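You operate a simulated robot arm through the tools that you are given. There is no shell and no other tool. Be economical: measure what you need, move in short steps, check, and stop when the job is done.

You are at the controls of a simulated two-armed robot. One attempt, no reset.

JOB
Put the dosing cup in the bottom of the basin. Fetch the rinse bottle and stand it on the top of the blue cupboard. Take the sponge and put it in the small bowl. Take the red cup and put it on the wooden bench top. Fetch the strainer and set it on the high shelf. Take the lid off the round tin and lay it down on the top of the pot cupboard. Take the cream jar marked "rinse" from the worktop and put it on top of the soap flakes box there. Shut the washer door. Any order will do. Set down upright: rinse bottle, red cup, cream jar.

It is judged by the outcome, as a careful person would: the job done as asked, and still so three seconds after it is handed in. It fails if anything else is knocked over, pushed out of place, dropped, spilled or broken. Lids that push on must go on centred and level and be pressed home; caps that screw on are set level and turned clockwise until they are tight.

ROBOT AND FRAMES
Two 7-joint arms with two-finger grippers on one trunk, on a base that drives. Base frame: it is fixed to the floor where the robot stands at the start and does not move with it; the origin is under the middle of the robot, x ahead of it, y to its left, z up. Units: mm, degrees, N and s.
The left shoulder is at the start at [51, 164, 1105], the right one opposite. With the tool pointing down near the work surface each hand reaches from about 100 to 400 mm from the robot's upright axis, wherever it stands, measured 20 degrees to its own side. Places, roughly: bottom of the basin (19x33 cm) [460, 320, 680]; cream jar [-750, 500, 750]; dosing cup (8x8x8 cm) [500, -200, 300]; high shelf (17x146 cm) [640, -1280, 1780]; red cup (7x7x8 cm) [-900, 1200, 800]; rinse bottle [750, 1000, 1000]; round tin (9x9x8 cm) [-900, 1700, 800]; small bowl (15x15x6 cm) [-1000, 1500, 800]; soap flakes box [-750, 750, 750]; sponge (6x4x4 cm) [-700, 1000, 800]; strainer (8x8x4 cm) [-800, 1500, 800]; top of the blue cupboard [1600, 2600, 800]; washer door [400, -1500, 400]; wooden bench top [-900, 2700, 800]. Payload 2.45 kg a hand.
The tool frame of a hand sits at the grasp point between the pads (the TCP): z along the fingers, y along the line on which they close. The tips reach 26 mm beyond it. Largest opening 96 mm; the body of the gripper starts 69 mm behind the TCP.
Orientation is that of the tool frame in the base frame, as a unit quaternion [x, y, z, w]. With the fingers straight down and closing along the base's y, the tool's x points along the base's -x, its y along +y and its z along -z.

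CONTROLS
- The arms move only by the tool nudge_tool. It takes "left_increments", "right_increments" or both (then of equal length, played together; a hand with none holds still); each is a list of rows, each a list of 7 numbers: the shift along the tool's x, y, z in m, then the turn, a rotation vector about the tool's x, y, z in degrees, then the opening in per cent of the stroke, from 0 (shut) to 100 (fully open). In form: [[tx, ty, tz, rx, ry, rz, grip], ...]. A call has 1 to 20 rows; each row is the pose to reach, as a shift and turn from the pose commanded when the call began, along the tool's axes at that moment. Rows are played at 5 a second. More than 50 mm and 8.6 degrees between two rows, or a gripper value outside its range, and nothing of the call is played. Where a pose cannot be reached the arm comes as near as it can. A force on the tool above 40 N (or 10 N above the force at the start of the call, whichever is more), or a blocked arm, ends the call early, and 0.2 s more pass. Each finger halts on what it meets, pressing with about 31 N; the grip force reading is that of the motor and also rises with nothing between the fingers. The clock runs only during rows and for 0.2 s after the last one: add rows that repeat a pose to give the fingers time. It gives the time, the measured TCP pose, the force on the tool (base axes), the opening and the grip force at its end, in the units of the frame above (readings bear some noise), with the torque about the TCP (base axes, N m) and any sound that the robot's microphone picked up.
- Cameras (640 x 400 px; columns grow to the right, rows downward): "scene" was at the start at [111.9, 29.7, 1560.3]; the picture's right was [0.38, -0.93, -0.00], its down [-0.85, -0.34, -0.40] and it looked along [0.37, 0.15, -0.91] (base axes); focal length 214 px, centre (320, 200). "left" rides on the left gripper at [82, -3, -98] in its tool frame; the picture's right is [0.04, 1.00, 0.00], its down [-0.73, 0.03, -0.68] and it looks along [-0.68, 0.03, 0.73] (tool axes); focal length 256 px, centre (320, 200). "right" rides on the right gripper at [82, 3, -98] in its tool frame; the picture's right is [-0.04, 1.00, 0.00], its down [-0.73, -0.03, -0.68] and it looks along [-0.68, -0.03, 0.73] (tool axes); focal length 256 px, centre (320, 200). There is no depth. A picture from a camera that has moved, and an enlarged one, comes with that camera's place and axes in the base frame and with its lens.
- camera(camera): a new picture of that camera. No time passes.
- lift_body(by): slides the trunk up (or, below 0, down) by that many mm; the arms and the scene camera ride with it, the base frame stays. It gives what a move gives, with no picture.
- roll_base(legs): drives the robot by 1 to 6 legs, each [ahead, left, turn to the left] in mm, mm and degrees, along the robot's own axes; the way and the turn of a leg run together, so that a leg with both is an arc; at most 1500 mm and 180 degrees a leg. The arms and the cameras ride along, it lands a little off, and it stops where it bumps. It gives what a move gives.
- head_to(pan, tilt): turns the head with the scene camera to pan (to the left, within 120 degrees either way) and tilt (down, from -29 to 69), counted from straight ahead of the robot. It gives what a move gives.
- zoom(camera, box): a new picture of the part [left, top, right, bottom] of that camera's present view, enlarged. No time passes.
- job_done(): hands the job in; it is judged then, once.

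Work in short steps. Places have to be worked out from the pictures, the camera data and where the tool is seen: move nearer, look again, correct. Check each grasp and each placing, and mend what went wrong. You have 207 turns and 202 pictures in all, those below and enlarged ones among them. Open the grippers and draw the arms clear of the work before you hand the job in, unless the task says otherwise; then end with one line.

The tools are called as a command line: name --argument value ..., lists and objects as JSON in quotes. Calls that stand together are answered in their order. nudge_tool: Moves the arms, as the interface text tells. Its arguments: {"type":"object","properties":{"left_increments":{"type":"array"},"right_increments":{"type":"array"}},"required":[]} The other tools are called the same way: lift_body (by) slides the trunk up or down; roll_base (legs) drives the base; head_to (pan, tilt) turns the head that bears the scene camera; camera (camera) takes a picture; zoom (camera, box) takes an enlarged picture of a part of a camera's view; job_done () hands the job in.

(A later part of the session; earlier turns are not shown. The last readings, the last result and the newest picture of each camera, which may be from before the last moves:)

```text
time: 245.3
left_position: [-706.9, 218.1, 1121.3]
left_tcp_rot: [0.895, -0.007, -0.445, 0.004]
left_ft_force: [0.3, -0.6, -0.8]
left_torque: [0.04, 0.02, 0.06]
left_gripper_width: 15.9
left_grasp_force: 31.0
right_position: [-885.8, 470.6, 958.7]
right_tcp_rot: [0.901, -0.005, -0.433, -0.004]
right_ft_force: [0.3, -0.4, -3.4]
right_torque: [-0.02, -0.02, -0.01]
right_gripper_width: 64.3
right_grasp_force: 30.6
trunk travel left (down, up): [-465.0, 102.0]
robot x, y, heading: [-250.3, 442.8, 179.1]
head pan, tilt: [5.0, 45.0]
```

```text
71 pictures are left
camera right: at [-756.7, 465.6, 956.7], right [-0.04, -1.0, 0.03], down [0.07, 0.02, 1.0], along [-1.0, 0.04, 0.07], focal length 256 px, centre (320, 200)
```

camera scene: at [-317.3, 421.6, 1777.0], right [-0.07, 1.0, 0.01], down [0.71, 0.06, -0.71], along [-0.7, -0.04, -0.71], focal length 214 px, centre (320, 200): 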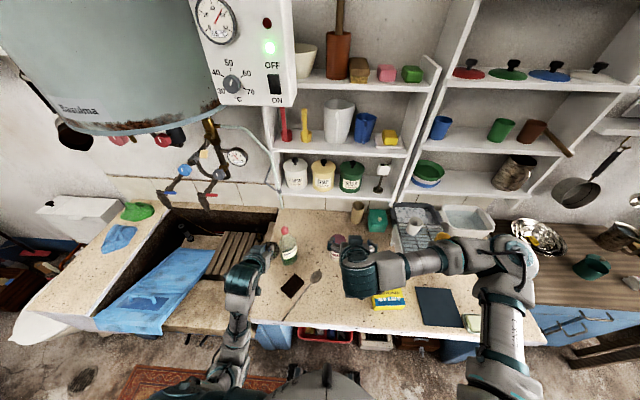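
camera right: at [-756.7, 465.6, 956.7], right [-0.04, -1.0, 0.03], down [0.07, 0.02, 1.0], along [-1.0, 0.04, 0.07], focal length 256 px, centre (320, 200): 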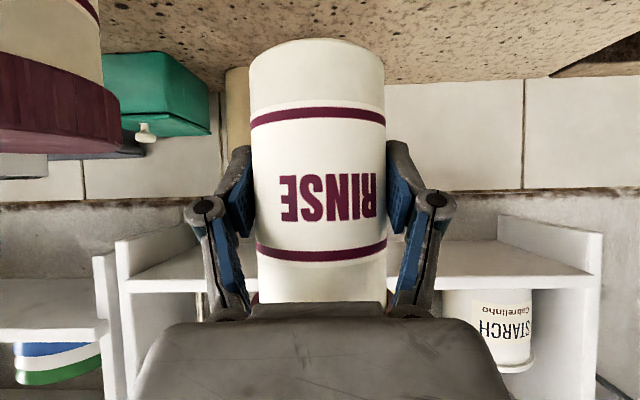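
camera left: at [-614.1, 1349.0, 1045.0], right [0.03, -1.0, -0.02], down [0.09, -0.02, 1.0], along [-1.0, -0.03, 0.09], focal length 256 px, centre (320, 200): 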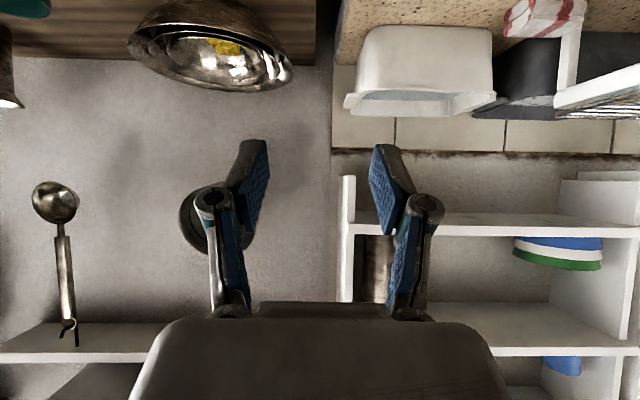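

Jar held. I raise it 40 mm more, back the base 200, and move right 220 to bring it over the soap flakes box.

nudge_tool --right_increments '[[-0.031, 0, -0.025, 0, 0, 0, 0], [-0.031, 0, -0.025, 0, 0, 0, 0]]'

roll_base --legs '[[-200, 0, 0], [0, -220, 0.5]]'

nudge_tool --right_increments '[[0, 0, 0, 0, 0, 0, 0], [0, 0, 0, 0, 0, 0, 0], [0, 0, 0, 0, 0, 0, 0], [0, 0, 0, 0, 0, 0, 0], [0, 0, 0, 0, 0, 0, 0], [0, 0, 0, 0, 0, 0, 0], [0, 0, 0, 0, 0, 0, 0], [0, 0, 0, 0, 0, 0, 0], [0, 0, 0, 0, 0, 0, 0], [0, 0, 0, 0, 0, 0, 0]]'

zoom --camera "scene" --box '[260, 190, 440, 325]'

camera --camera "right"

```text
time: 245.9
left_position: [-707.1, 217.7, 1121.7]
left_tcp_rot: [0.895, -0.007, -0.445, 0.003]
left_ft_force: [0.0, 0.3, 0.2]
left_torque: [0.01, 0.0, 0.02]
left_gripper_width: 16.1
left_grasp_force: 32.0
right_position: [-885.7, 470.9, 997.0]
right_tcp_rot: [0.902, -0.006, -0.433, -0.004]
right_ft_force: [0.2, 0.1, -4.4]
right_torque: [0.0, -0.01, 0.03]
right_gripper_width: 64.4
right_grasp_force: 31.3
trunk travel left (down, up): [-465.0, 102.0]
robot x, y, heading: [-250.3, 439.1, 178.6]
head pan, tilt: [5.0, 45.0]
```

```text
time: 248.8
left_position: [-502.7, 440.3, 1124.2]
left_tcp_rot: [0.896, -0.007, -0.444, 0.004]
left_ft_force: [0.6, 0.6, -1.5]
left_torque: [-0.02, 0.01, 0.0]
left_gripper_width: 15.8
left_grasp_force: 31.4
right_position: [-683.2, 691.8, 997.6]
right_tcp_rot: [0.901, -0.006, -0.433, -0.003]
right_ft_force: [0.3, 0.9, -3.7]
right_torque: [-0.03, 0.0, 0.06]
right_gripper_width: 64.4
right_grasp_force: 30.9
trunk travel left (down, up): [-465.0, 102.0]
robot x, y, heading: [-47.1, 658.5, 179.2]
head pan, tilt: [5.0, 45.0]
```

```text
time: 251.0
left_position: [-500.4, 438.0, 1123.9]
left_tcp_rot: [0.895, -0.006, -0.446, 0.004]
left_ft_force: [0.2, 0.0, 0.1]
left_torque: [0.0, -0.04, 0.0]
left_gripper_width: 16.4
left_grasp_force: 31.3
right_position: [-681.1, 688.8, 999.6]
right_tcp_rot: [0.9, -0.005, -0.435, -0.005]
right_ft_force: [0.0, -0.1, -2.9]
right_torque: [0.0, -0.02, 0.0]
right_gripper_width: 64.5
right_grasp_force: 31.2
trunk travel left (down, up): [-465.0, 102.0]
robot x, y, heading: [-42.9, 662.1, 179.3]
head pan, tilt: [5.0, 45.0]
```

```text
2.96 times, centred on (350, 258) of scene
camera zoom: at [-117.4, 667.6, 1777.0], right [-0.07, 1.0, -0.01], down [0.71, 0.05, -0.7], along [-0.7, -0.05, -0.71], focal length 636 px, centre (231, 30)
```

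zoom: 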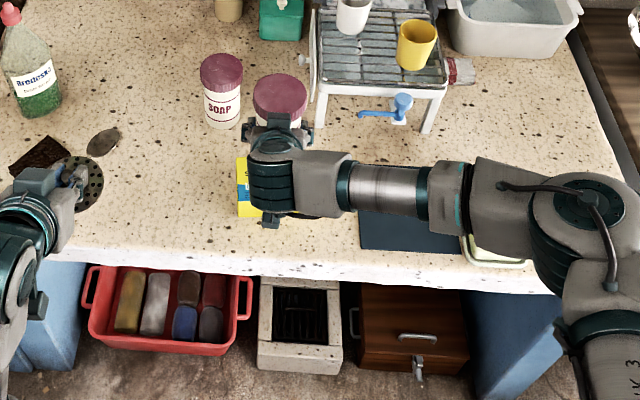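

```text
69 pictures are left
camera right: at [-551.3, 684.0, 997.9], right [-0.04, -1.0, 0.03], down [0.07, 0.02, 1.0], along [-1.0, 0.04, 0.07], focal length 256 px, centre (320, 200)
```

right: 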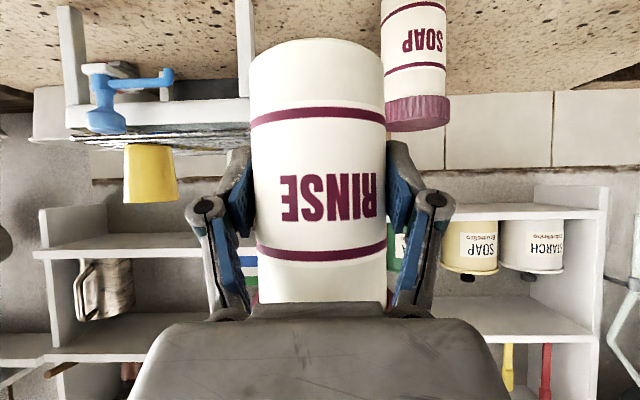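

Box centre ≈[-688,695]; the jar is above it. I correct 7 mm and lower 78 mm, leaving a small gap.

nudge_tool --right_increments '[[0.011, -0.002, 0.014, 0, 0, 0, 0], [0.026, -0.005, 0.028, 0, 0, 0, 0], [0.041, -0.005, 0.041, 0, 0, 0, 0], [0.0565, -0.005, 0.054, 0, 0, 0, 0], [0.0565, -0.005, 0.054, 0, 0, 0, 0], [0.0565, -0.005, 0.054, 0, 0, 0, 0]]'

camera --camera "right"

zoom --camera "scene" --box '[310, 210, 390, 270]'

```text
time: 252.4
left_position: [-500.6, 436.1, 1123.6]
left_tcp_rot: [0.895, -0.005, -0.446, 0.004]
left_ft_force: [-0.4, 0.2, -0.4]
left_torque: [0.03, -0.01, -0.02]
left_gripper_width: 16.0
left_grasp_force: 31.5
right_position: [-687.0, 693.8, 920.2]
right_tcp_rot: [0.901, -0.005, -0.435, -0.006]
right_ft_force: [-0.7, -0.1, -3.7]
right_torque: [0.01, -0.05, 0.0]
right_gripper_width: 64.5
right_grasp_force: 31.1
trunk travel left (down, up): [-465.0, 102.0]
robot x, y, heading: [-45.7, 655.0, 179.1]
head pan, tilt: [5.0, 45.0]
```

```text
68 pictures are left
camera right: at [-557.2, 689.4, 918.3], right [-0.04, -1.0, 0.03], down [0.07, 0.02, 1.0], along [-1.0, 0.04, 0.07], focal length 256 px, centre (320, 200)
```

right: 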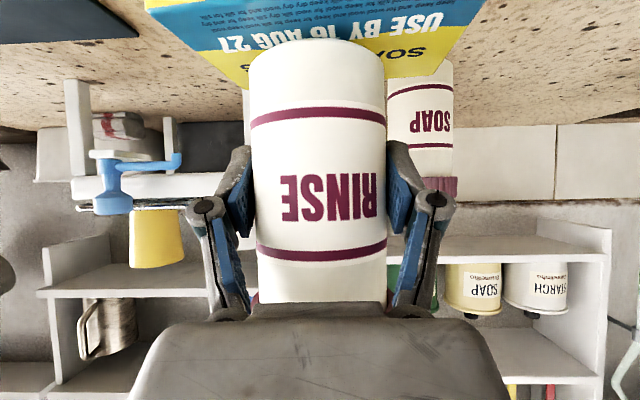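

```text
6.67 times, centred on (350, 240) of scene
camera zoom: at [-117.4, 666.3, 1777.0], right [-0.07, 1.0, -0.01], down [0.71, 0.05, -0.7], along [-0.7, -0.05, -0.71], focal length 1430 px, centre (120, -67)
```

zoom: 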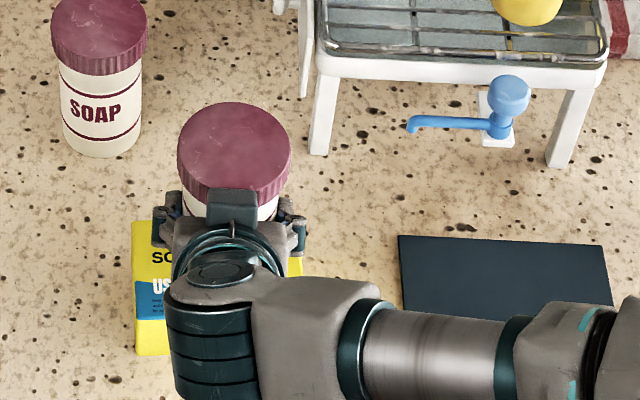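

The jar is over the middle of the box with about a 10 mm gap. I lower in small steps until weight comes off.

nudge_tool --right_increments '[[0.0025, 0, 0.004, 0, 0, 0, 0], [0.0045, 0, 0.0065, 0, 0, 0, 0], [0.0045, 0, 0.0065, 0, 0, 0, 0]]'

nudge_tool --right_increments '[[0.0023, 0, 0.0019, 0, 0, 0, 0], [0.0031, 0, 0.0025, 0, 0, 0, 0], [0.0031, 0, 0.0025, 0, 0, 0, 0]]'

```text
time: 253.2
left_position: [-501.0, 437.1, 1123.3]
left_tcp_rot: [0.895, -0.006, -0.446, 0.004]
left_ft_force: [-0.1, -0.8, 0.3]
left_torque: [0.06, -0.02, 0.0]
left_gripper_width: 16.1
left_grasp_force: 31.5
right_position: [-689.4, 693.0, 914.3]
right_tcp_rot: [0.901, -0.004, -0.433, -0.005]
right_ft_force: [-0.2, -0.5, -3.0]
right_torque: [-0.01, 0.03, -0.02]
right_gripper_width: 64.5
right_grasp_force: 30.8
trunk travel left (down, up): [-465.0, 102.0]
robot x, y, heading: [-42.7, 659.1, 178.9]
head pan, tilt: [5.0, 45.0]
```

```text
time: 254.0
left_position: [-498.4, 436.9, 1124.0]
left_tcp_rot: [0.895, -0.007, -0.447, 0.002]
left_ft_force: [0.3, -0.2, 0.8]
left_torque: [-0.06, 0.01, 0.01]
left_gripper_width: 16.5
left_grasp_force: 31.2
right_position: [-689.4, 692.8, 912.3]
right_tcp_rot: [0.9, -0.005, -0.436, -0.005]
right_ft_force: [-0.9, -0.6, 12.6]
right_torque: [-0.18, -0.37, 0.06]
right_gripper_width: 64.6
right_grasp_force: 31.0
trunk travel left (down, up): [-465.0, 102.0]
robot x, y, heading: [-46.2, 659.5, 179.2]
head pan, tilt: [5.0, 45.0]
```

Contact (12.6 N). I ease 1 mm, open, and withdraw back along the fingers.

nudge_tool --right_increments '[[-0.001, 0, -0.0008, 0, 0, 0, 0], [-0.001, 0, -0.0008, 0, 0, 0, 30], [-0.001, 0, -0.0008, 0, 0, 0, 70], [-0.001, 0, -0.0008, 0, 0, 0, 92], [-0.001, 0, -0.0008, 0, 0, 0, 92], [-0.001, 0, -0.03, 0, 0, 0, 92], [-0.001, 0, -0.07, 0, 0, 0, 92], [-0.001, 0, -0.11, 0, 0, 0, 92], [-0.01, 0, -0.15, 0, 0, 0, 92], [-0.03, 0, -0.18, 0, 0, 0, 92]]'

camera --camera "right"

zoom --camera "scene" --box '[290, 190, 410, 280]'

```text
time: 256.2
left_position: [-500.1, 436.4, 1124.5]
left_tcp_rot: [0.895, -0.006, -0.446, 0.003]
left_ft_force: [-0.2, 0.7, -0.7]
left_torque: [0.0, -0.01, -0.02]
left_gripper_width: 16.1
left_grasp_force: 30.9
right_position: [-566.0, 689.2, 1045.7]
right_tcp_rot: [0.901, -0.005, -0.434, -0.005]
right_ft_force: [0.6, 0.8, -0.5]
right_torque: [-0.03, -0.01, -0.03]
right_gripper_width: 88.3
right_grasp_force: 0.0
trunk travel left (down, up): [-465.0, 102.0]
robot x, y, heading: [-47.0, 659.5, 178.9]
head pan, tilt: [5.0, 45.0]
```

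```text
66 pictures are left
camera right: at [-436.8, 684.6, 1043.9], right [-0.04, -1.0, 0.03], down [0.07, 0.02, 1.0], along [-1.0, 0.04, 0.07], focal length 256 px, centre (320, 200)
```

right: 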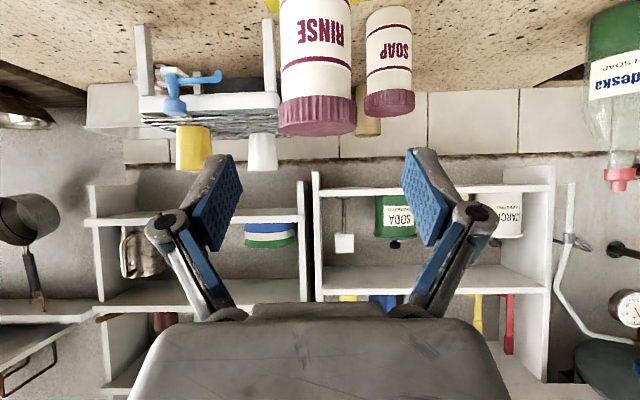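

```text
4.44 times, centred on (350, 235) of scene
camera zoom: at [-115.1, 666.5, 1777.1], right [-0.07, 1.0, -0.01], down [0.71, 0.05, -0.71], along [-0.7, -0.05, -0.71], focal length 953 px, centre (187, 44)
```

zoom: 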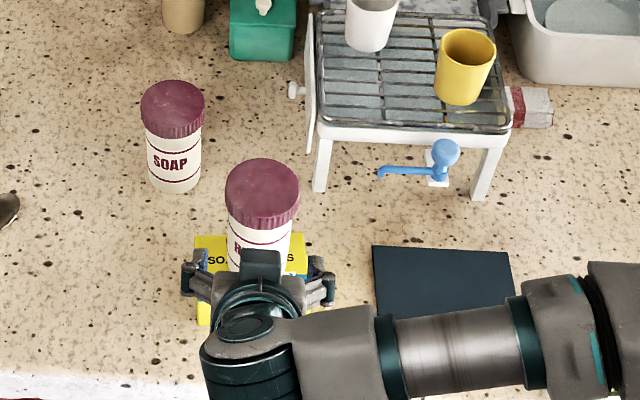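

The RINSE jar stands on the box. Next I turn round to face the front wall again and look toward the washer corner.

roll_base --legs '[[100, 0, 0], [0, 0, -179]]'

head_to --pan -60 --tilt 30

camera --camera "scene"

```text
time: 264.5
left_position: [294.6, 907.0, 1123.9]
left_tcp_rot: [-0.02, 0.895, 0.016, 0.446]
left_ft_force: [0.7, -0.4, -1.0]
left_torque: [0.02, 0.02, 0.01]
left_gripper_width: 16.3
left_grasp_force: 31.3
right_position: [375.6, 658.2, 1045.7]
right_tcp_rot: [-0.02, 0.9, 0.007, 0.435]
right_ft_force: [0.2, 0.5, -0.7]
right_torque: [0.01, 0.02, 0.03]
right_gripper_width: 88.5
right_grasp_force: 0.1
trunk travel left (down, up): [-465.0, 102.0]
robot x, y, heading: [-145.4, 660.7, 2.4]
head pan, tilt: [5.0, 45.0]
```

```text
time: 265.9
left_position: [293.0, 906.7, 1124.9]
left_tcp_rot: [-0.019, 0.894, 0.017, 0.448]
left_ft_force: [0.5, -0.4, -0.5]
left_torque: [-0.02, -0.01, 0.03]
left_gripper_width: 16.2
left_grasp_force: 31.4
right_position: [375.1, 658.0, 1045.9]
right_tcp_rot: [-0.02, 0.9, 0.008, 0.435]
right_ft_force: [-0.4, -0.8, 0.9]
right_torque: [0.0, -0.01, -0.02]
right_gripper_width: 88.1
right_grasp_force: 0.1
trunk travel left (down, up): [-465.0, 102.0]
robot x, y, heading: [-146.7, 661.3, 2.4]
head pan, tilt: [-60.0, 30.0]
```

```text
64 pictures are left
camera scene: at [-109.6, 598.7, 1800.3], right [-0.84, -0.54, 0.01], down [-0.27, 0.42, -0.87], along [0.46, -0.73, -0.5], focal length 214 px, centre (320, 200)
```

scene: 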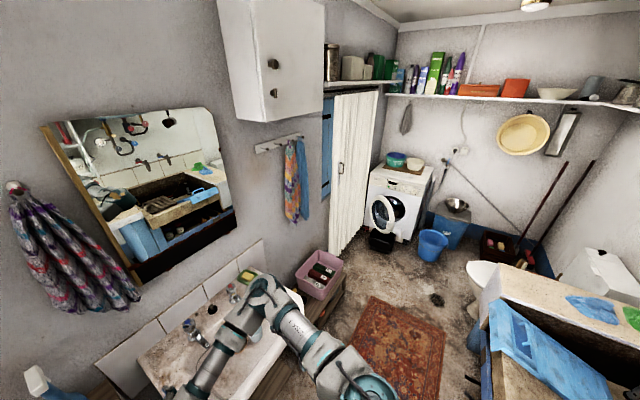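

The high shelf runs along the front wall right of the white wall cabinet. I drive right along the corridor to about y −700 and look up at it.

roll_base --legs '[[0, -700, -2.4], [0, -700, 0]]'

head_to --pan -25 --tilt 0

camera --camera "scene"

head_to --pan -25 --tilt 45

camera --camera "scene"

```text
time: 273.2
left_position: [329.4, -520.8, 1128.1]
left_tcp_rot: [-0.01, 0.894, 0.019, 0.448]
left_ft_force: [0.2, -0.2, 0.4]
left_torque: [0.02, 0.02, 0.02]
left_gripper_width: 16.3
left_grasp_force: 30.7
right_position: [407.1, -768.8, 1046.2]
right_tcp_rot: [-0.011, 0.9, 0.01, 0.435]
right_ft_force: [0.2, -0.5, -0.2]
right_torque: [0.03, 0.01, 0.04]
right_gripper_width: 88.4
right_grasp_force: 0.0
trunk travel left (down, up): [-465.0, 102.0]
robot x, y, heading: [-108.5, -748.4, 1.2]
head pan, tilt: [-60.0, 30.0]
```

```text
time: 274.2
left_position: [325.2, -492.0, 1124.1]
left_tcp_rot: [-0.014, 0.893, 0.007, 0.449]
left_ft_force: [-0.6, -0.2, -1.1]
left_torque: [0.01, -0.03, -0.03]
left_gripper_width: 16.1
left_grasp_force: 31.5
right_position: [404.9, -741.4, 1050.2]
right_tcp_rot: [-0.017, 0.9, -0.001, 0.436]
right_ft_force: [0.0, -0.3, -0.4]
right_torque: [0.0, 0.0, -0.02]
right_gripper_width: 88.5
right_grasp_force: 0.2
trunk travel left (down, up): [-465.0, 102.0]
robot x, y, heading: [-111.8, -748.1, 1.4]
head pan, tilt: [-25.0, 0.0]
```

```text
63 pictures are left
camera scene: at [-41.3, -798.5, 1847.4], right [-0.4, -0.92, -0.01], down [0.0, 0.01, -1.0], along [0.92, -0.4, -0.01], focal length 214 px, centre (320, 200)
```

scene: 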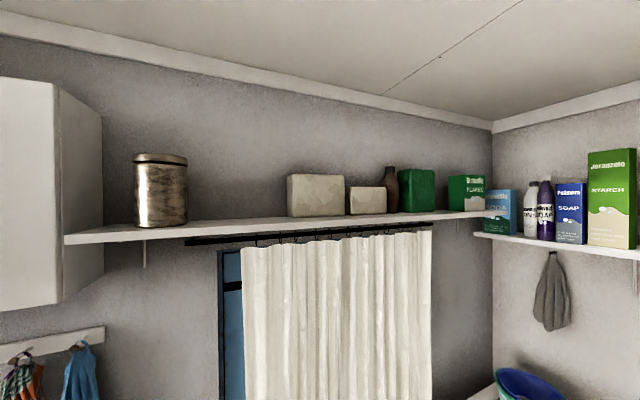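

```text
time: 275.3
left_position: [325.7, -476.4, 1121.6]
left_tcp_rot: [-0.017, 0.893, 0.003, 0.449]
left_ft_force: [0.6, 1.0, -0.9]
left_torque: [-0.04, -0.05, -0.04]
left_gripper_width: 16.5
left_grasp_force: 30.8
right_position: [403.0, -725.7, 1048.2]
right_tcp_rot: [-0.02, 0.9, -0.005, 0.436]
right_ft_force: [-1.1, 1.0, 0.2]
right_torque: [-0.04, 0.0, -0.08]
right_gripper_width: 88.1
right_grasp_force: 0.1
trunk travel left (down, up): [-465.0, 102.0]
robot x, y, heading: [-116.8, -738.9, 1.6]
head pan, tilt: [-25.0, 45.0]
```

```text
62 pictures are left
camera scene: at [-50.4, -756.4, 1777.4], right [-0.4, -0.92, 0.01], down [-0.65, 0.28, -0.71], along [0.65, -0.29, -0.71], focal length 214 px, centre (320, 200)
```

scene: 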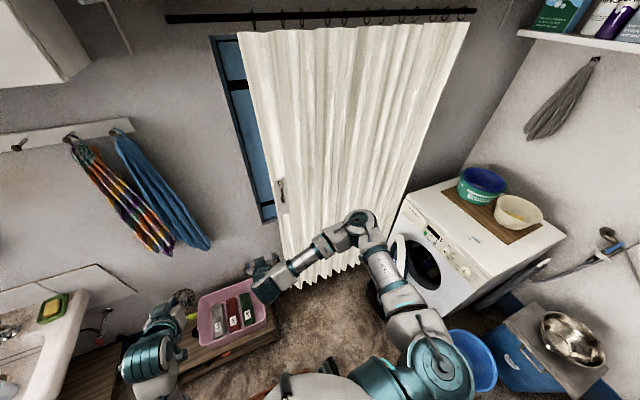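

There's a free gap on the shelf at about y −840 (between the tin canister and the beige box). I raise the trunk fully, retract the right hand, and raise the left.

lift_body --by 100

nudge_tool --left_increments '[[-0.035, 0, -0.026, 0, 0, 0, 0], [-0.07, 0, -0.052, 0, 0, 0, 0], [-0.105, 0, -0.078, 0, 0, 0, 0], [-0.14, 0, -0.104, 0, 0, 0, 0], [-0.175, 0, -0.13, 0, 0, 0, 0], [-0.21, 0, -0.156, 0, 0, 0, 0], [-0.245, 0, -0.182, 0, 0, 0, 0], [-0.28, 0, -0.208, 0, 0, 0, 0], [-0.315, 0, -0.234, 0, 0, 0, 0], [-0.35, 0, -0.26, 0, 0, 0, 0], [-0.385, 0, -0.286, 0, 0, 0, 0], [-0.42, 0, -0.312, 0, 0, 0, 0], [-0.42, 0, -0.312, 0, 0, 0, 0]]' --right_increments '[[0.01, 0, -0.01, 0, 7, 0, 60], [0.025, 0, -0.025, 0, 14, 0, 40], [0.04, 0, -0.045, 0, 21, 0, 20], [0.055, 0, -0.07, 0, 28, 0, 20], [0.07, 0, -0.095, 0, 35, 0, 20], [0.085, 0, -0.115, 0, 42, 0, 20], [0.1, 0, -0.135, 0, 49, 0, 20], [0.1, 0, -0.135, 0, 49, 0, 20], [0.1, 0, -0.135, 0, 49, 0, 20], [0.1, 0, -0.135, 0, 49, 0, 20], [0.1, 0, -0.135, 0, 49, 0, 20], [0.1, 0, -0.135, 0, 49, 0, 20], [0.1, 0, -0.135, 0, 49, 0, 20]]'

head_to --pan 10 --tilt 5

camera --camera "scene"

```text
time: 276.7
left_position: [329.1, -514.5, 1227.8]
left_tcp_rot: [-0.01, 0.893, 0.012, 0.45]
left_ft_force: [0.3, -1.6, -0.1]
left_torque: [0.06, 0.05, 0.04]
left_gripper_width: 16.5
left_grasp_force: 31.2
right_position: [405.6, -763.5, 1147.4]
right_tcp_rot: [-0.013, 0.9, 0.005, 0.436]
right_ft_force: [0.5, -1.3, -0.4]
right_torque: [0.05, 0.03, 0.05]
right_gripper_width: 88.2
right_grasp_force: 0.0
trunk travel left (down, up): [-565.0, 2.0]
robot x, y, heading: [-116.7, -748.5, 1.2]
head pan, tilt: [-25.0, 45.0]
```

```text
time: 279.5
left_position: [327.1, -487.7, 1749.7]
left_tcp_rot: [-0.014, 0.894, 0.007, 0.448]
left_ft_force: [0.2, -0.1, -0.5]
left_torque: [-0.02, -0.01, -0.05]
left_gripper_width: 16.3
left_grasp_force: 31.2
left hand out of reach, approached as far as the arm can: row 1, 2
right_position: [237.5, -748.4, 1153.7]
right_tcp_rot: [-0.013, 1.0, -0.008, 0.024]
right_ft_force: [0.2, -0.2, -0.7]
right_torque: [-0.04, -0.02, -0.01]
right_gripper_width: 19.4
right_grasp_force: 0.0
trunk travel left (down, up): [-565.0, 2.0]
robot x, y, heading: [-111.1, -751.7, 1.6]
head pan, tilt: [-25.0, 45.0]
```

```text
time: 280.5
left_position: [328.0, -495.8, 1749.8]
left_tcp_rot: [-0.014, 0.894, 0.009, 0.448]
left_ft_force: [-0.8, 0.4, 0.3]
left_torque: [-0.04, 0.04, 0.0]
left_gripper_width: 16.1
left_grasp_force: 31.8
right_position: [237.3, -754.1, 1152.7]
right_tcp_rot: [-0.013, 1.0, -0.006, 0.023]
right_ft_force: [0.1, 0.2, 0.0]
right_torque: [0.0, 0.03, -0.01]
right_gripper_width: 19.1
right_grasp_force: 0.2
trunk travel left (down, up): [-565.0, 2.0]
robot x, y, heading: [-113.8, -750.2, 1.7]
head pan, tilt: [10.0, 5.0]
```

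```text
61 pictures are left
camera scene: at [-37.0, -726.2, 1939.7], right [0.2, -0.98, 0.0], down [-0.09, -0.02, -1.0], along [0.98, 0.2, -0.09], focal length 214 px, centre (320, 200)
```

scene: 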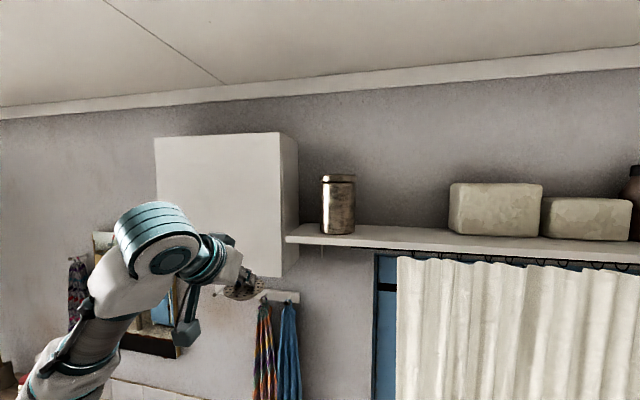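

Strainer is level. I raise it to z≈1880, shift the base right 250 and recheck before going in over the shelf.

nudge_tool --left_increments '[[-0.035, 0, -0.026, 0, 0, 0, 0], [-0.07, -0.03, -0.052, 0, 0, 0, 0], [-0.104, -0.06, -0.078, 0, 0, 0, 0], [-0.104, -0.08, -0.078, 0, 0, 0, 0], [-0.104, -0.08, -0.078, 0, 0, 0, 0]]'

roll_base --legs '[[0, -250, -1.5]]'

nudge_tool --left_increments '[[0, 0, 0, 0, 0, 0, 0], [0, 0, 0, 0, 0, 0, 0], [0, 0, 0, 0, 0, 0, 0], [0, 0, 0, 0, 0, 0, 0], [0, 0, 0, 0, 0, 0, 0], [0, 0, 0, 0, 0, 0, 0], [0, 0, 0, 0, 0, 0, 0], [0, 0, 0, 0, 0, 0, 0], [0, 0, 0, 0, 0, 0, 0], [0, 0, 0, 0, 0, 0, 0], [0, 0, 0, 0, 0, 0, 0], [0, 0, 0, 0, 0, 0, 0], [0, 0, 0, 0, 0, 0, 0], [0, 0, 0, 0, 0, 0, 0], [0, 0, 0, 0, 0, 0, 0]]'

camera --camera "scene"

camera --camera "left"

```text
refused: row 2 steps farther than a row can; nothing moved
```

```text
time: 282.4
left_position: [338.4, -745.8, 1746.5]
left_tcp_rot: [-0.002, 0.894, -0.003, 0.449]
left_ft_force: [0.7, -0.3, -0.7]
left_torque: [0.01, 0.04, 0.0]
left_gripper_width: 16.3
left_grasp_force: 31.2
right_position: [239.3, -1004.8, 1153.8]
right_tcp_rot: [0.001, 1.0, -0.012, 0.024]
right_ft_force: [0.0, 0.1, 0.4]
right_torque: [0.01, -0.03, -0.03]
right_gripper_width: 19.1
right_grasp_force: 0.1
trunk travel left (down, up): [-565.0, 2.0]
robot x, y, heading: [-110.3, -1000.7, -0.3]
head pan, tilt: [10.0, 5.0]
```

```text
time: 285.6
left_position: [331.8, -764.1, 1750.2]
left_tcp_rot: [0.001, 0.893, 0.001, 0.45]
left_ft_force: [-0.8, 0.5, -0.5]
left_torque: [0.01, 0.01, 0.03]
left_gripper_width: 16.3
left_grasp_force: 30.8
right_position: [236.3, -1017.0, 1153.6]
right_tcp_rot: [0.002, 1.0, -0.007, 0.026]
right_ft_force: [-0.4, 0.2, 0.1]
right_torque: [-0.01, 0.03, 0.0]
right_gripper_width: 19.2
right_grasp_force: 0.0
trunk travel left (down, up): [-565.0, 2.0]
robot x, y, heading: [-108.8, -998.3, -0.5]
head pan, tilt: [10.0, 5.0]
```

```text
60 pictures are left
camera scene: at [-33.6, -996.6, 1939.1], right [0.17, -0.99, -0.01], down [-0.09, -0.01, -1.0], along [0.98, 0.17, -0.09], focal length 214 px, centre (320, 200)
```

scene: 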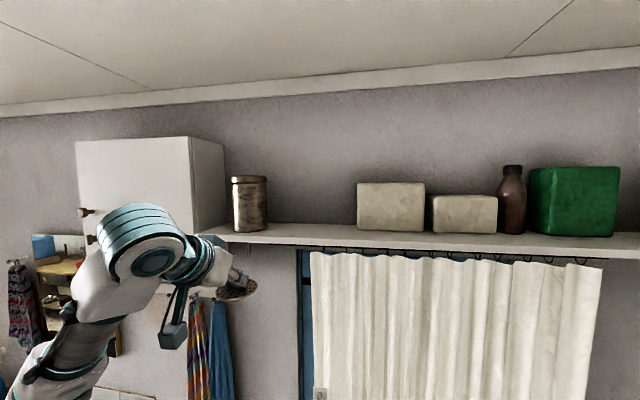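

```text
59 pictures are left
camera left: at [205.0, -767.5, 1744.7], right [-0.02, 1.0, -0.03], down [-0.11, 0.03, 0.99], along [0.99, 0.03, 0.11], focal length 256 px, centre (320, 200)
```

left: 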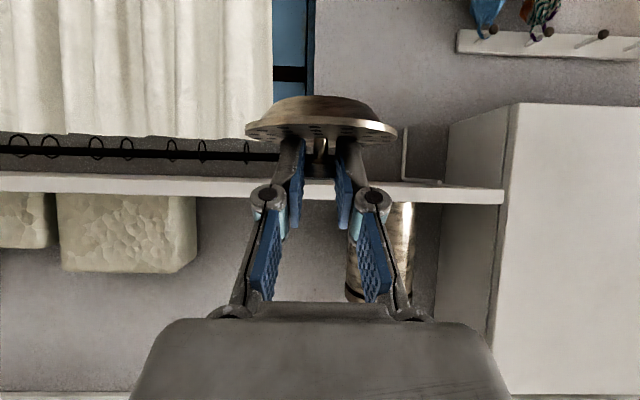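

The gap is 80 mm further right. I raise 130 mm, shift −80 in y, then drive forward.

nudge_tool --left_increments '[[-0.035, 0, -0.026, 0, 0, 0, 0], [-0.07, 0, -0.052, 0, 0, 0, 0], [-0.104, 0, -0.078, 0, 0, 0, 0], [-0.104, -0.04, -0.078, 0, 0, 0, 0], [-0.104, -0.08, -0.078, 0, 0, 0, 0], [-0.104, -0.08, -0.078, 0, 0, 0, 0]]'

roll_base --legs '[[150, 0, 0]]'

nudge_tool --left_increments '[[0, 0, 0, 0, 0, 0, 0], [0, 0, 0, 0, 0, 0, 0], [0, 0, 0, 0, 0, 0, 0], [0, 0, 0, 0, 0, 0, 0], [0, 0, 0, 0, 0, 0, 0], [0, 0, 0, 0, 0, 0, 0], [0, 0, 0, 0, 0, 0, 0], [0, 0, 0, 0, 0, 0, 0], [0, 0, 0, 0, 0, 0, 0], [0, 0, 0, 0, 0, 0, 0]]'

camera --camera "left"

camera --camera "scene"

```text
time: 287.0
left_position: [331.8, -844.3, 1881.6]
left_tcp_rot: [0.001, 0.893, 0.002, 0.45]
left_ft_force: [-0.5, -0.5, -0.7]
left_torque: [0.01, 0.01, -0.01]
left_gripper_width: 16.5
left_grasp_force: 30.7
right_position: [235.8, -1017.3, 1154.4]
right_tcp_rot: [0.001, 1.0, -0.006, 0.026]
right_ft_force: [0.2, -0.6, -0.1]
right_torque: [-0.01, -0.02, 0.0]
right_gripper_width: 19.0
right_grasp_force: 0.0
trunk travel left (down, up): [-565.0, 2.0]
robot x, y, heading: [-110.8, -997.9, -0.3]
head pan, tilt: [10.0, 5.0]
```

```text
time: 288.3
left_position: [471.5, -851.2, 1882.5]
left_tcp_rot: [0.002, 0.891, 0.004, 0.453]
left_ft_force: [-0.7, -0.4, -0.7]
left_torque: [0.02, 0.0, 0.02]
left_gripper_width: 16.4
left_grasp_force: 31.0
right_position: [379.9, -1023.0, 1155.9]
right_tcp_rot: [0.002, 1.0, -0.004, 0.027]
right_ft_force: [0.2, -0.2, -0.8]
right_torque: [0.01, 0.02, -0.01]
right_gripper_width: 19.3
right_grasp_force: 0.1
trunk travel left (down, up): [-565.0, 2.0]
robot x, y, heading: [35.8, -996.1, -0.3]
head pan, tilt: [10.0, 5.0]
```

```text
time: 290.5
left_position: [476.8, -840.8, 1882.8]
left_tcp_rot: [0.001, 0.893, 0.0, 0.451]
left_ft_force: [-0.4, 0.4, -0.9]
left_torque: [0.02, -0.02, 0.0]
left_gripper_width: 16.5
left_grasp_force: 30.6
right_position: [381.2, -1016.6, 1153.4]
right_tcp_rot: [0.001, 1.0, -0.008, 0.026]
right_ft_force: [0.5, 0.1, -0.3]
right_torque: [-0.01, -0.01, 0.01]
right_gripper_width: 19.1
right_grasp_force: 0.1
trunk travel left (down, up): [-565.0, 2.0]
robot x, y, heading: [36.8, -1001.5, -0.3]
head pan, tilt: [10.0, 5.0]
```

```text
58 pictures are left
camera left: at [348.9, -844.5, 1876.3], right [-0.02, 1.0, -0.03], down [-0.11, 0.03, 0.99], along [0.99, 0.03, 0.11], focal length 256 px, centre (320, 200)
```

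left: 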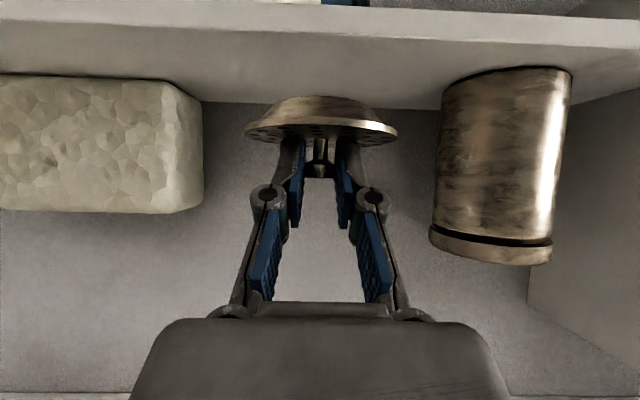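

```text
57 pictures are left
camera scene: at [114.2, -989.9, 1938.9], right [0.17, -0.99, 0.0], down [-0.09, -0.01, -1.0], along [0.98, 0.17, -0.09], focal length 214 px, centre (320, 200)
```

scene: 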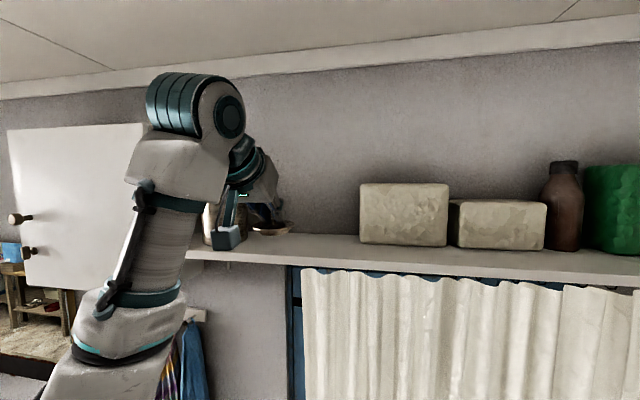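

Well aligned with the gap; shelf top z≈1780, x 557–723. I drive forward 150 to bring the strainer over its middle.

roll_base --legs '[[150, 0, 0]]'

nudge_tool --left_increments '[[0, 0, 0, 0, 0, 0, 0], [0, 0, 0, 0, 0, 0, 0], [0, 0, 0, 0, 0, 0, 0], [0, 0, 0, 0, 0, 0, 0], [0, 0, 0, 0, 0, 0, 0], [0, 0, 0, 0, 0, 0, 0], [0, 0, 0, 0, 0, 0, 0], [0, 0, 0, 0, 0, 0, 0], [0, 0, 0, 0, 0, 0, 0], [0, 0, 0, 0, 0, 0, 0], [0, 0, 0, 0, 0, 0, 0], [0, 0, 0, 0, 0, 0, 0], [0, 0, 0, 0, 0, 0, 0], [0, 0, 0, 0, 0, 0, 0], [0, 0, 0, 0, 0, 0, 0]]'

camera --camera "left"

```text
time: 291.9
left_position: [616.3, -846.4, 1884.7]
left_tcp_rot: [0.001, 0.892, 0.002, 0.453]
left_ft_force: [0.2, -0.1, 0.1]
left_torque: [-0.01, 0.0, 0.04]
left_gripper_width: 16.4
left_grasp_force: 31.5
right_position: [525.4, -1020.5, 1155.3]
right_tcp_rot: [0.001, 1.0, -0.007, 0.028]
right_ft_force: [0.3, -0.3, -0.5]
right_torque: [-0.01, 0.04, -0.01]
right_gripper_width: 19.2
right_grasp_force: 0.0
trunk travel left (down, up): [-565.0, 2.0]
robot x, y, heading: [186.0, -1003.4, -0.2]
head pan, tilt: [10.0, 5.0]
```

```text
time: 295.1
left_position: [620.7, -842.7, 1884.4]
left_tcp_rot: [0.001, 0.892, 0.0, 0.453]
left_ft_force: [-0.5, -0.4, -0.1]
left_torque: [0.01, -0.02, -0.01]
left_gripper_width: 16.1
left_grasp_force: 31.1
right_position: [528.2, -1018.3, 1154.9]
right_tcp_rot: [0.001, 1.0, -0.009, 0.026]
right_ft_force: [0.0, 0.3, 0.4]
right_torque: [0.0, 0.02, 0.0]
right_gripper_width: 19.3
right_grasp_force: 0.2
trunk travel left (down, up): [-565.0, 2.0]
robot x, y, heading: [186.0, -1004.6, -0.3]
head pan, tilt: [10.0, 5.0]
```

```text
56 pictures are left
camera left: at [493.7, -846.8, 1877.2], right [-0.02, 1.0, -0.03], down [-0.11, 0.03, 0.99], along [0.99, 0.03, 0.11], focal length 256 px, centre (320, 200)
```

left: 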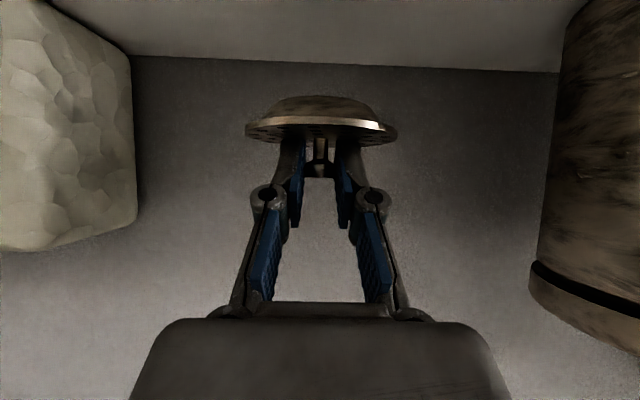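

Centred over the shelf. I lower 48 mm, then step to contact.

nudge_tool --left_increments '[[0.013, 0, 0.0095, 0, 0, 0, 0], [0.026, 0, 0.019, 0, 0, 0, 0], [0.039, 0, 0.0285, 0, 0, 0, 0], [0.039, 0, 0.0285, 0, 0, 0, 0]]'

nudge_tool --left_increments '[[0.0032, 0, 0.0024, 0, 0, 0, 0], [0.0064, 0, 0.0047, 0, 0, 0, 0], [0.0088, 0, 0.0065, 0, 0, 0, 0], [0.0088, 0, 0.0065, 0, 0, 0, 0]]'

camera --camera "left"

```text
time: 296.1
left_position: [619.0, -845.6, 1833.3]
left_tcp_rot: [0.0, 0.892, 0.002, 0.452]
left_ft_force: [-0.6, -0.4, -0.3]
left_torque: [0.02, -0.01, -0.02]
left_gripper_width: 16.5
left_grasp_force: 31.3
right_position: [529.0, -1018.6, 1156.4]
right_tcp_rot: [0.001, 1.0, -0.007, 0.028]
right_ft_force: [0.1, 0.3, 0.3]
right_torque: [-0.01, 0.01, 0.02]
right_gripper_width: 19.1
right_grasp_force: 0.0
trunk travel left (down, up): [-565.0, 2.0]
robot x, y, heading: [187.9, -999.8, -0.2]
head pan, tilt: [10.0, 5.0]
```

```text
time: 297.1
left_position: [621.8, -842.4, 1824.2]
left_tcp_rot: [0.001, 0.892, 0.001, 0.453]
left_ft_force: [0.7, -0.7, 0.1]
left_torque: [0.01, 0.04, -0.01]
left_gripper_width: 16.6
left_grasp_force: 31.2
right_position: [528.7, -1017.1, 1156.2]
right_tcp_rot: [0.001, 1.0, -0.007, 0.027]
right_ft_force: [-0.5, 0.3, 0.3]
right_torque: [0.0, 0.02, 0.02]
right_gripper_width: 19.4
right_grasp_force: 0.1
trunk travel left (down, up): [-565.0, 2.0]
robot x, y, heading: [186.3, -1000.3, -0.4]
head pan, tilt: [10.0, 5.0]
```

```text
55 pictures are left
camera left: at [493.0, -846.7, 1817.1], right [-0.02, 1.0, -0.03], down [-0.11, 0.03, 0.99], along [0.99, 0.03, 0.11], focal length 256 px, centre (320, 200)
```

left: 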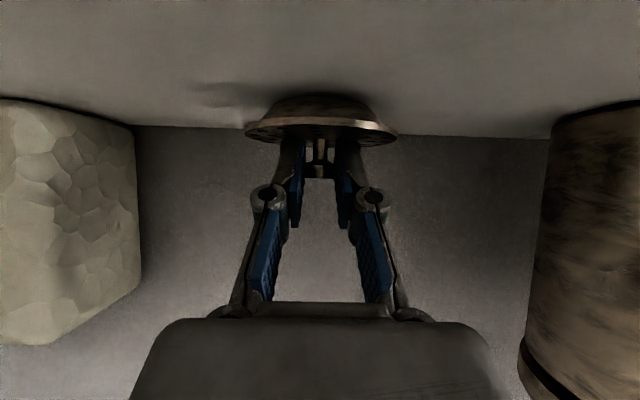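

Not yet touching; I continue in 3 mm steps.

nudge_tool --left_increments '[[0.0024, 0, 0.0018, 0, 0, 0, 0], [0.0048, 0, 0.0035, 0, 0, 0, 0], [0.0048, 0, 0.0035, 0, 0, 0, 0]]'

nudge_tool --left_increments '[[0.0024, 0, 0.0018, 0, 0, 0, 0], [0.0048, 0, 0.0035, 0, 0, 0, 0], [0.0048, 0, 0.0035, 0, 0, 0, 0]]'

```text
time: 297.9
left_position: [618.8, -842.4, 1819.9]
left_tcp_rot: [0.0, 0.891, 0.001, 0.455]
left_ft_force: [5.2, 1.7, 25.7]
left_torque: [0.02, 0.0, 0.0]
left_gripper_width: 16.3
left_grasp_force: 31.2
right_position: [527.7, -1018.8, 1156.4]
right_tcp_rot: [0.001, 1.0, -0.007, 0.028]
right_ft_force: [0.1, -0.2, 1.0]
right_torque: [-0.01, -0.03, 0.0]
right_gripper_width: 19.1
right_grasp_force: 0.1
trunk travel left (down, up): [-565.0, 2.0]
robot x, y, heading: [184.9, -1001.1, -0.2]
head pan, tilt: [10.0, 5.0]
```

```text
time: 298.2
left_position: [615.2, -840.1, 1818.8]
left_tcp_rot: [-0.001, 0.889, -0.002, 0.459]
left_ft_force: [1.3, -0.6, 3.0]
left_torque: [-0.04, 0.0, -0.02]
left_gripper_width: 16.4
left_grasp_force: 30.6
right_position: [525.8, -1016.3, 1156.2]
right_tcp_rot: [0.0, 1.0, -0.009, 0.029]
right_ft_force: [-0.3, 0.0, -0.3]
right_torque: [0.01, -0.04, -0.04]
right_gripper_width: 19.2
right_grasp_force: 0.0
trunk travel left (down, up): [-565.0, 2.0]
robot x, y, heading: [185.8, -1002.9, -0.1]
head pan, tilt: [10.0, 5.0]
stopped in row 1 (left hand): the force on the tool passed its limit at 45 N (the readings are from after the stop); the commanded pose is now the measured one
```

The strainer rests on the shelf. I open and withdraw backward-up.

nudge_tool --left_increments '[[0, 0, 0, 0, 0, 0, 15], [0, 0, 0, 0, 0, 0, 35], [0, 0, 0, 0, 0, 0, 50], [0, 0, 0, 0, 0, 0, 50], [-0.006, 0, -0.01, 0, 0, 0, 50], [-0.012, 0, -0.04, 0, 0, 0, 50], [-0.012, 0, -0.08, 0, 0, 0, 50], [-0.012, 0, -0.12, 0, 0, 0, 50]]'

camera --camera "left"

```text
time: 300.0
left_position: [520.5, -841.9, 1901.4]
left_tcp_rot: [-0.001, 0.888, -0.001, 0.459]
left_ft_force: [-0.5, 0.3, -0.1]
left_torque: [-0.01, 0.01, -0.03]
left_gripper_width: 47.8
left_grasp_force: 0.0
right_position: [524.4, -1018.3, 1156.4]
right_tcp_rot: [0.001, 1.0, -0.007, 0.029]
right_ft_force: [-0.2, 0.5, 0.1]
right_torque: [0.02, -0.05, 0.0]
right_gripper_width: 19.3
right_grasp_force: 0.1
trunk travel left (down, up): [-565.0, 2.0]
robot x, y, heading: [186.4, -1006.9, -0.3]
head pan, tilt: [10.0, 5.0]
```

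```text
54 pictures are left
camera left: at [393.2, -845.6, 1892.8], right [-0.02, 1.0, -0.03], down [-0.13, 0.03, 0.99], along [0.99, 0.03, 0.13], focal length 256 px, centre (320, 200)
```

left: 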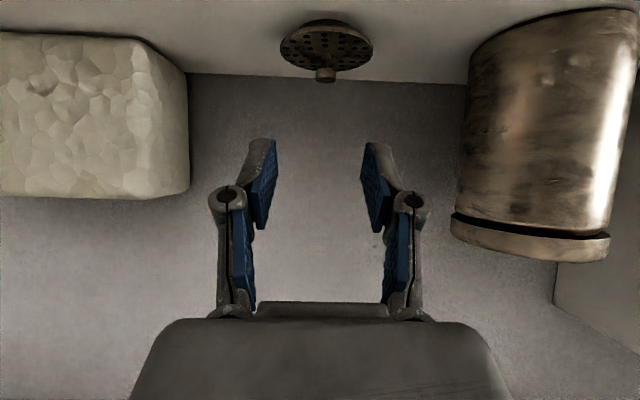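

The strainer sits on the shelf between canister and box. I back off and look at the washer.

roll_base --legs '[[-330, 0, 0]]'

lift_body --by -190

head_to --pan -60 --tilt 45

camera --camera "scene"

```text
time: 302.2
left_position: [205.1, -838.3, 1900.2]
left_tcp_rot: [-0.001, 0.89, -0.001, 0.456]
left_ft_force: [1.1, -0.8, 0.9]
left_torque: [0.0, 0.0, -0.05]
left_gripper_width: 47.9
left_grasp_force: 0.0
right_position: [203.1, -1015.0, 1155.2]
right_tcp_rot: [0.001, 1.0, -0.007, 0.027]
right_ft_force: [-0.6, 0.4, 0.7]
right_torque: [-0.01, -0.01, 0.02]
right_gripper_width: 19.2
right_grasp_force: 0.1
trunk travel left (down, up): [-565.0, 2.0]
robot x, y, heading: [-137.7, -1000.6, -0.5]
head pan, tilt: [10.0, 5.0]
```

```text
time: 304.3
left_position: [196.2, -830.6, 1710.8]
left_tcp_rot: [-0.002, 0.889, -0.003, 0.458]
left_ft_force: [-0.3, -0.2, 0.6]
left_torque: [0.0, 0.03, 0.05]
left_gripper_width: 48.1
left_grasp_force: 0.1
right_position: [199.4, -1010.5, 967.6]
right_tcp_rot: [0.001, 0.999, -0.011, 0.031]
right_ft_force: [-0.3, 0.1, 0.7]
right_torque: [0.01, -0.01, 0.03]
right_gripper_width: 19.2
right_grasp_force: 0.1
trunk travel left (down, up): [-375.0, 192.0]
robot x, y, heading: [-138.1, -999.8, -0.3]
head pan, tilt: [10.0, 5.0]
```

```text
time: 305.7
left_position: [196.4, -831.9, 1711.5]
left_tcp_rot: [0.0, 0.888, -0.004, 0.459]
left_ft_force: [0.5, -0.2, 0.0]
left_torque: [0.0, 0.03, 0.02]
left_gripper_width: 47.8
left_grasp_force: 0.1
right_position: [198.0, -1009.8, 967.3]
right_tcp_rot: [0.001, 1.0, -0.01, 0.03]
right_ft_force: [-0.2, -0.9, -0.8]
right_torque: [-0.04, 0.01, 0.02]
right_gripper_width: 19.4
right_grasp_force: 0.1
trunk travel left (down, up): [-375.0, 192.0]
robot x, y, heading: [-141.0, -999.7, -0.3]
head pan, tilt: [-60.0, 45.0]
```

```text
53 pictures are left
camera scene: at [-94.8, -1077.2, 1686.1], right [-0.87, -0.5, 0.0], down [-0.35, 0.62, -0.7], along [0.35, -0.61, -0.71], focal length 214 px, centre (320, 200)
```

scene: 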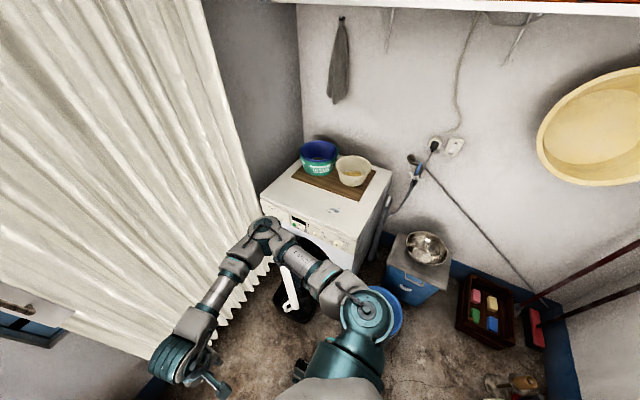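

The washer faces +y with its door open on the curtain side (hinge at +x). I bring the left arm down to a normal pose, then turn to face the washer.

nudge_tool --left_increments '[[0.036, 0, 0.027, 0, 3, 0, 20], [0.072, 0, 0.054, 0, 6, 0, 0], [0.108, 0, 0.081, 0, 9, 0, 0], [0.144, 0, 0.108, 0, 12, 0, 0], [0.18, 0, 0.135, 0, 15, 0, 0], [0.216, 0, 0.162, 0, 18, 0, 0], [0.252, 0, 0.189, 0, 21, 0, 0], [0.288, 0, 0.216, 0, 24, 0, 0], [0.324, 0, 0.243, 0, 27, 0, 0], [0.36, 0, 0.27, 0, 30, 0, 0], [0.396, 0, 0.297, 0, 33, 0, 0], [0.432, 0, 0.324, 0, 36, 0, 0], [0.468, 0, 0.351, 0, 39, 0, 0], [0.5, 0, 0.375, 0, 42, 0, 0], [0.5, 0, 0.375, 0, 42, 0, 0]]'

roll_base --legs '[[0, 0, -88], [0, 200, 0]]'

head_to --pan 15 --tilt 50

camera --camera "scene"

```text
time: 308.9
left_position: [210.7, -837.1, 1086.0]
left_tcp_rot: [0.0, 0.994, -0.003, 0.109]
left_ft_force: [-0.3, 0.4, 0.4]
left_torque: [-0.01, 0.0, 0.01]
left_gripper_width: 0.1
left_grasp_force: 28.0
right_position: [199.8, -1010.9, 966.6]
right_tcp_rot: [0.002, 1.0, -0.01, 0.03]
right_ft_force: [0.4, 0.1, -0.9]
right_torque: [0.02, 0.02, 0.0]
right_gripper_width: 19.3
right_grasp_force: 0.0
trunk travel left (down, up): [-375.0, 192.0]
robot x, y, heading: [-134.4, -1001.2, -0.7]
head pan, tilt: [-60.0, 45.0]
```

```text
time: 314.3
left_position: [225.4, -1349.2, 1088.3]
left_tcp_rot: [0.701, 0.705, -0.078, 0.077]
left_ft_force: [-0.6, -0.4, 0.8]
left_torque: [-0.02, -0.01, -0.03]
left_gripper_width: 0.0
left_grasp_force: 28.5
right_position: [51.5, -1337.2, 967.2]
right_tcp_rot: [0.707, 0.707, -0.028, 0.015]
right_ft_force: [-0.3, -0.6, -0.4]
right_torque: [0.02, 0.0, 0.03]
right_gripper_width: 19.0
right_grasp_force: 0.0
trunk travel left (down, up): [-375.0, 192.0]
robot x, y, heading: [64.7, -1001.3, -89.9]
head pan, tilt: [-60.0, 45.0]
```

```text
time: 315.8
left_position: [228.0, -1345.0, 1089.9]
left_tcp_rot: [0.701, 0.704, -0.082, 0.078]
left_ft_force: [0.2, 0.2, 0.1]
left_torque: [-0.02, -0.03, -0.01]
left_gripper_width: 0.0
left_grasp_force: 27.8
right_position: [53.3, -1333.6, 968.4]
right_tcp_rot: [0.706, 0.707, -0.03, 0.016]
right_ft_force: [0.4, -1.4, -0.8]
right_torque: [-0.01, -0.02, -0.03]
right_gripper_width: 19.3
right_grasp_force: 0.1
trunk travel left (down, up): [-375.0, 192.0]
robot x, y, heading: [63.1, -1001.5, -89.9]
head pan, tilt: [15.0, 50.0]
```

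```text
52 pictures are left
camera scene: at [91.6, -1080.9, 1679.4], right [-0.97, -0.26, 0.0], down [-0.2, 0.74, -0.64], along [0.16, -0.62, -0.77], focal length 214 px, centre (320, 200)
```

scene: 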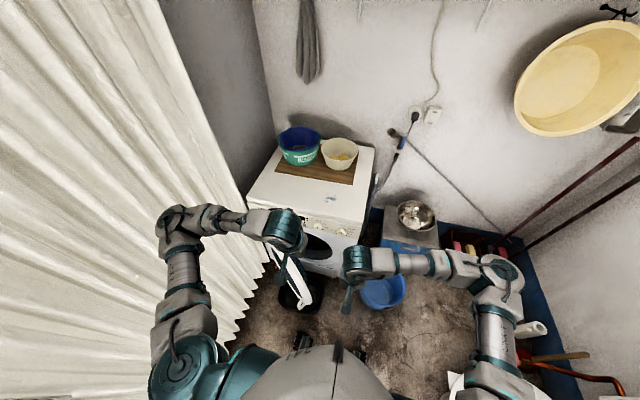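

I zoom on the washer door.

zoom --camera "scene" --box '[240, 190, 380, 320]'

```text
3.08 times, centred on (310, 255) of scene
camera zoom: at [91.6, -1080.9, 1679.4], right [-0.97, -0.26, 0.0], down [-0.2, 0.74, -0.64], along [0.16, -0.62, -0.77], focal length 660 px, centre (351, 31)
```

zoom: 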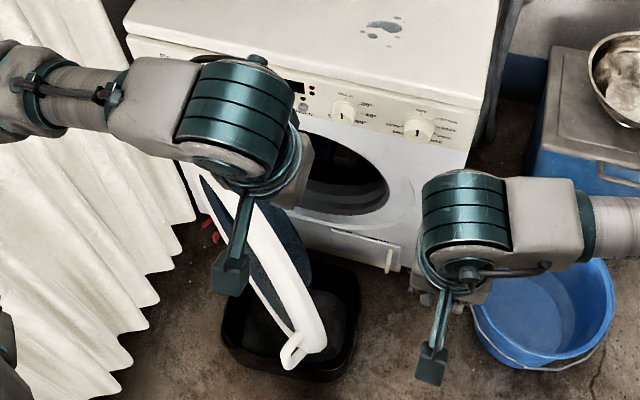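

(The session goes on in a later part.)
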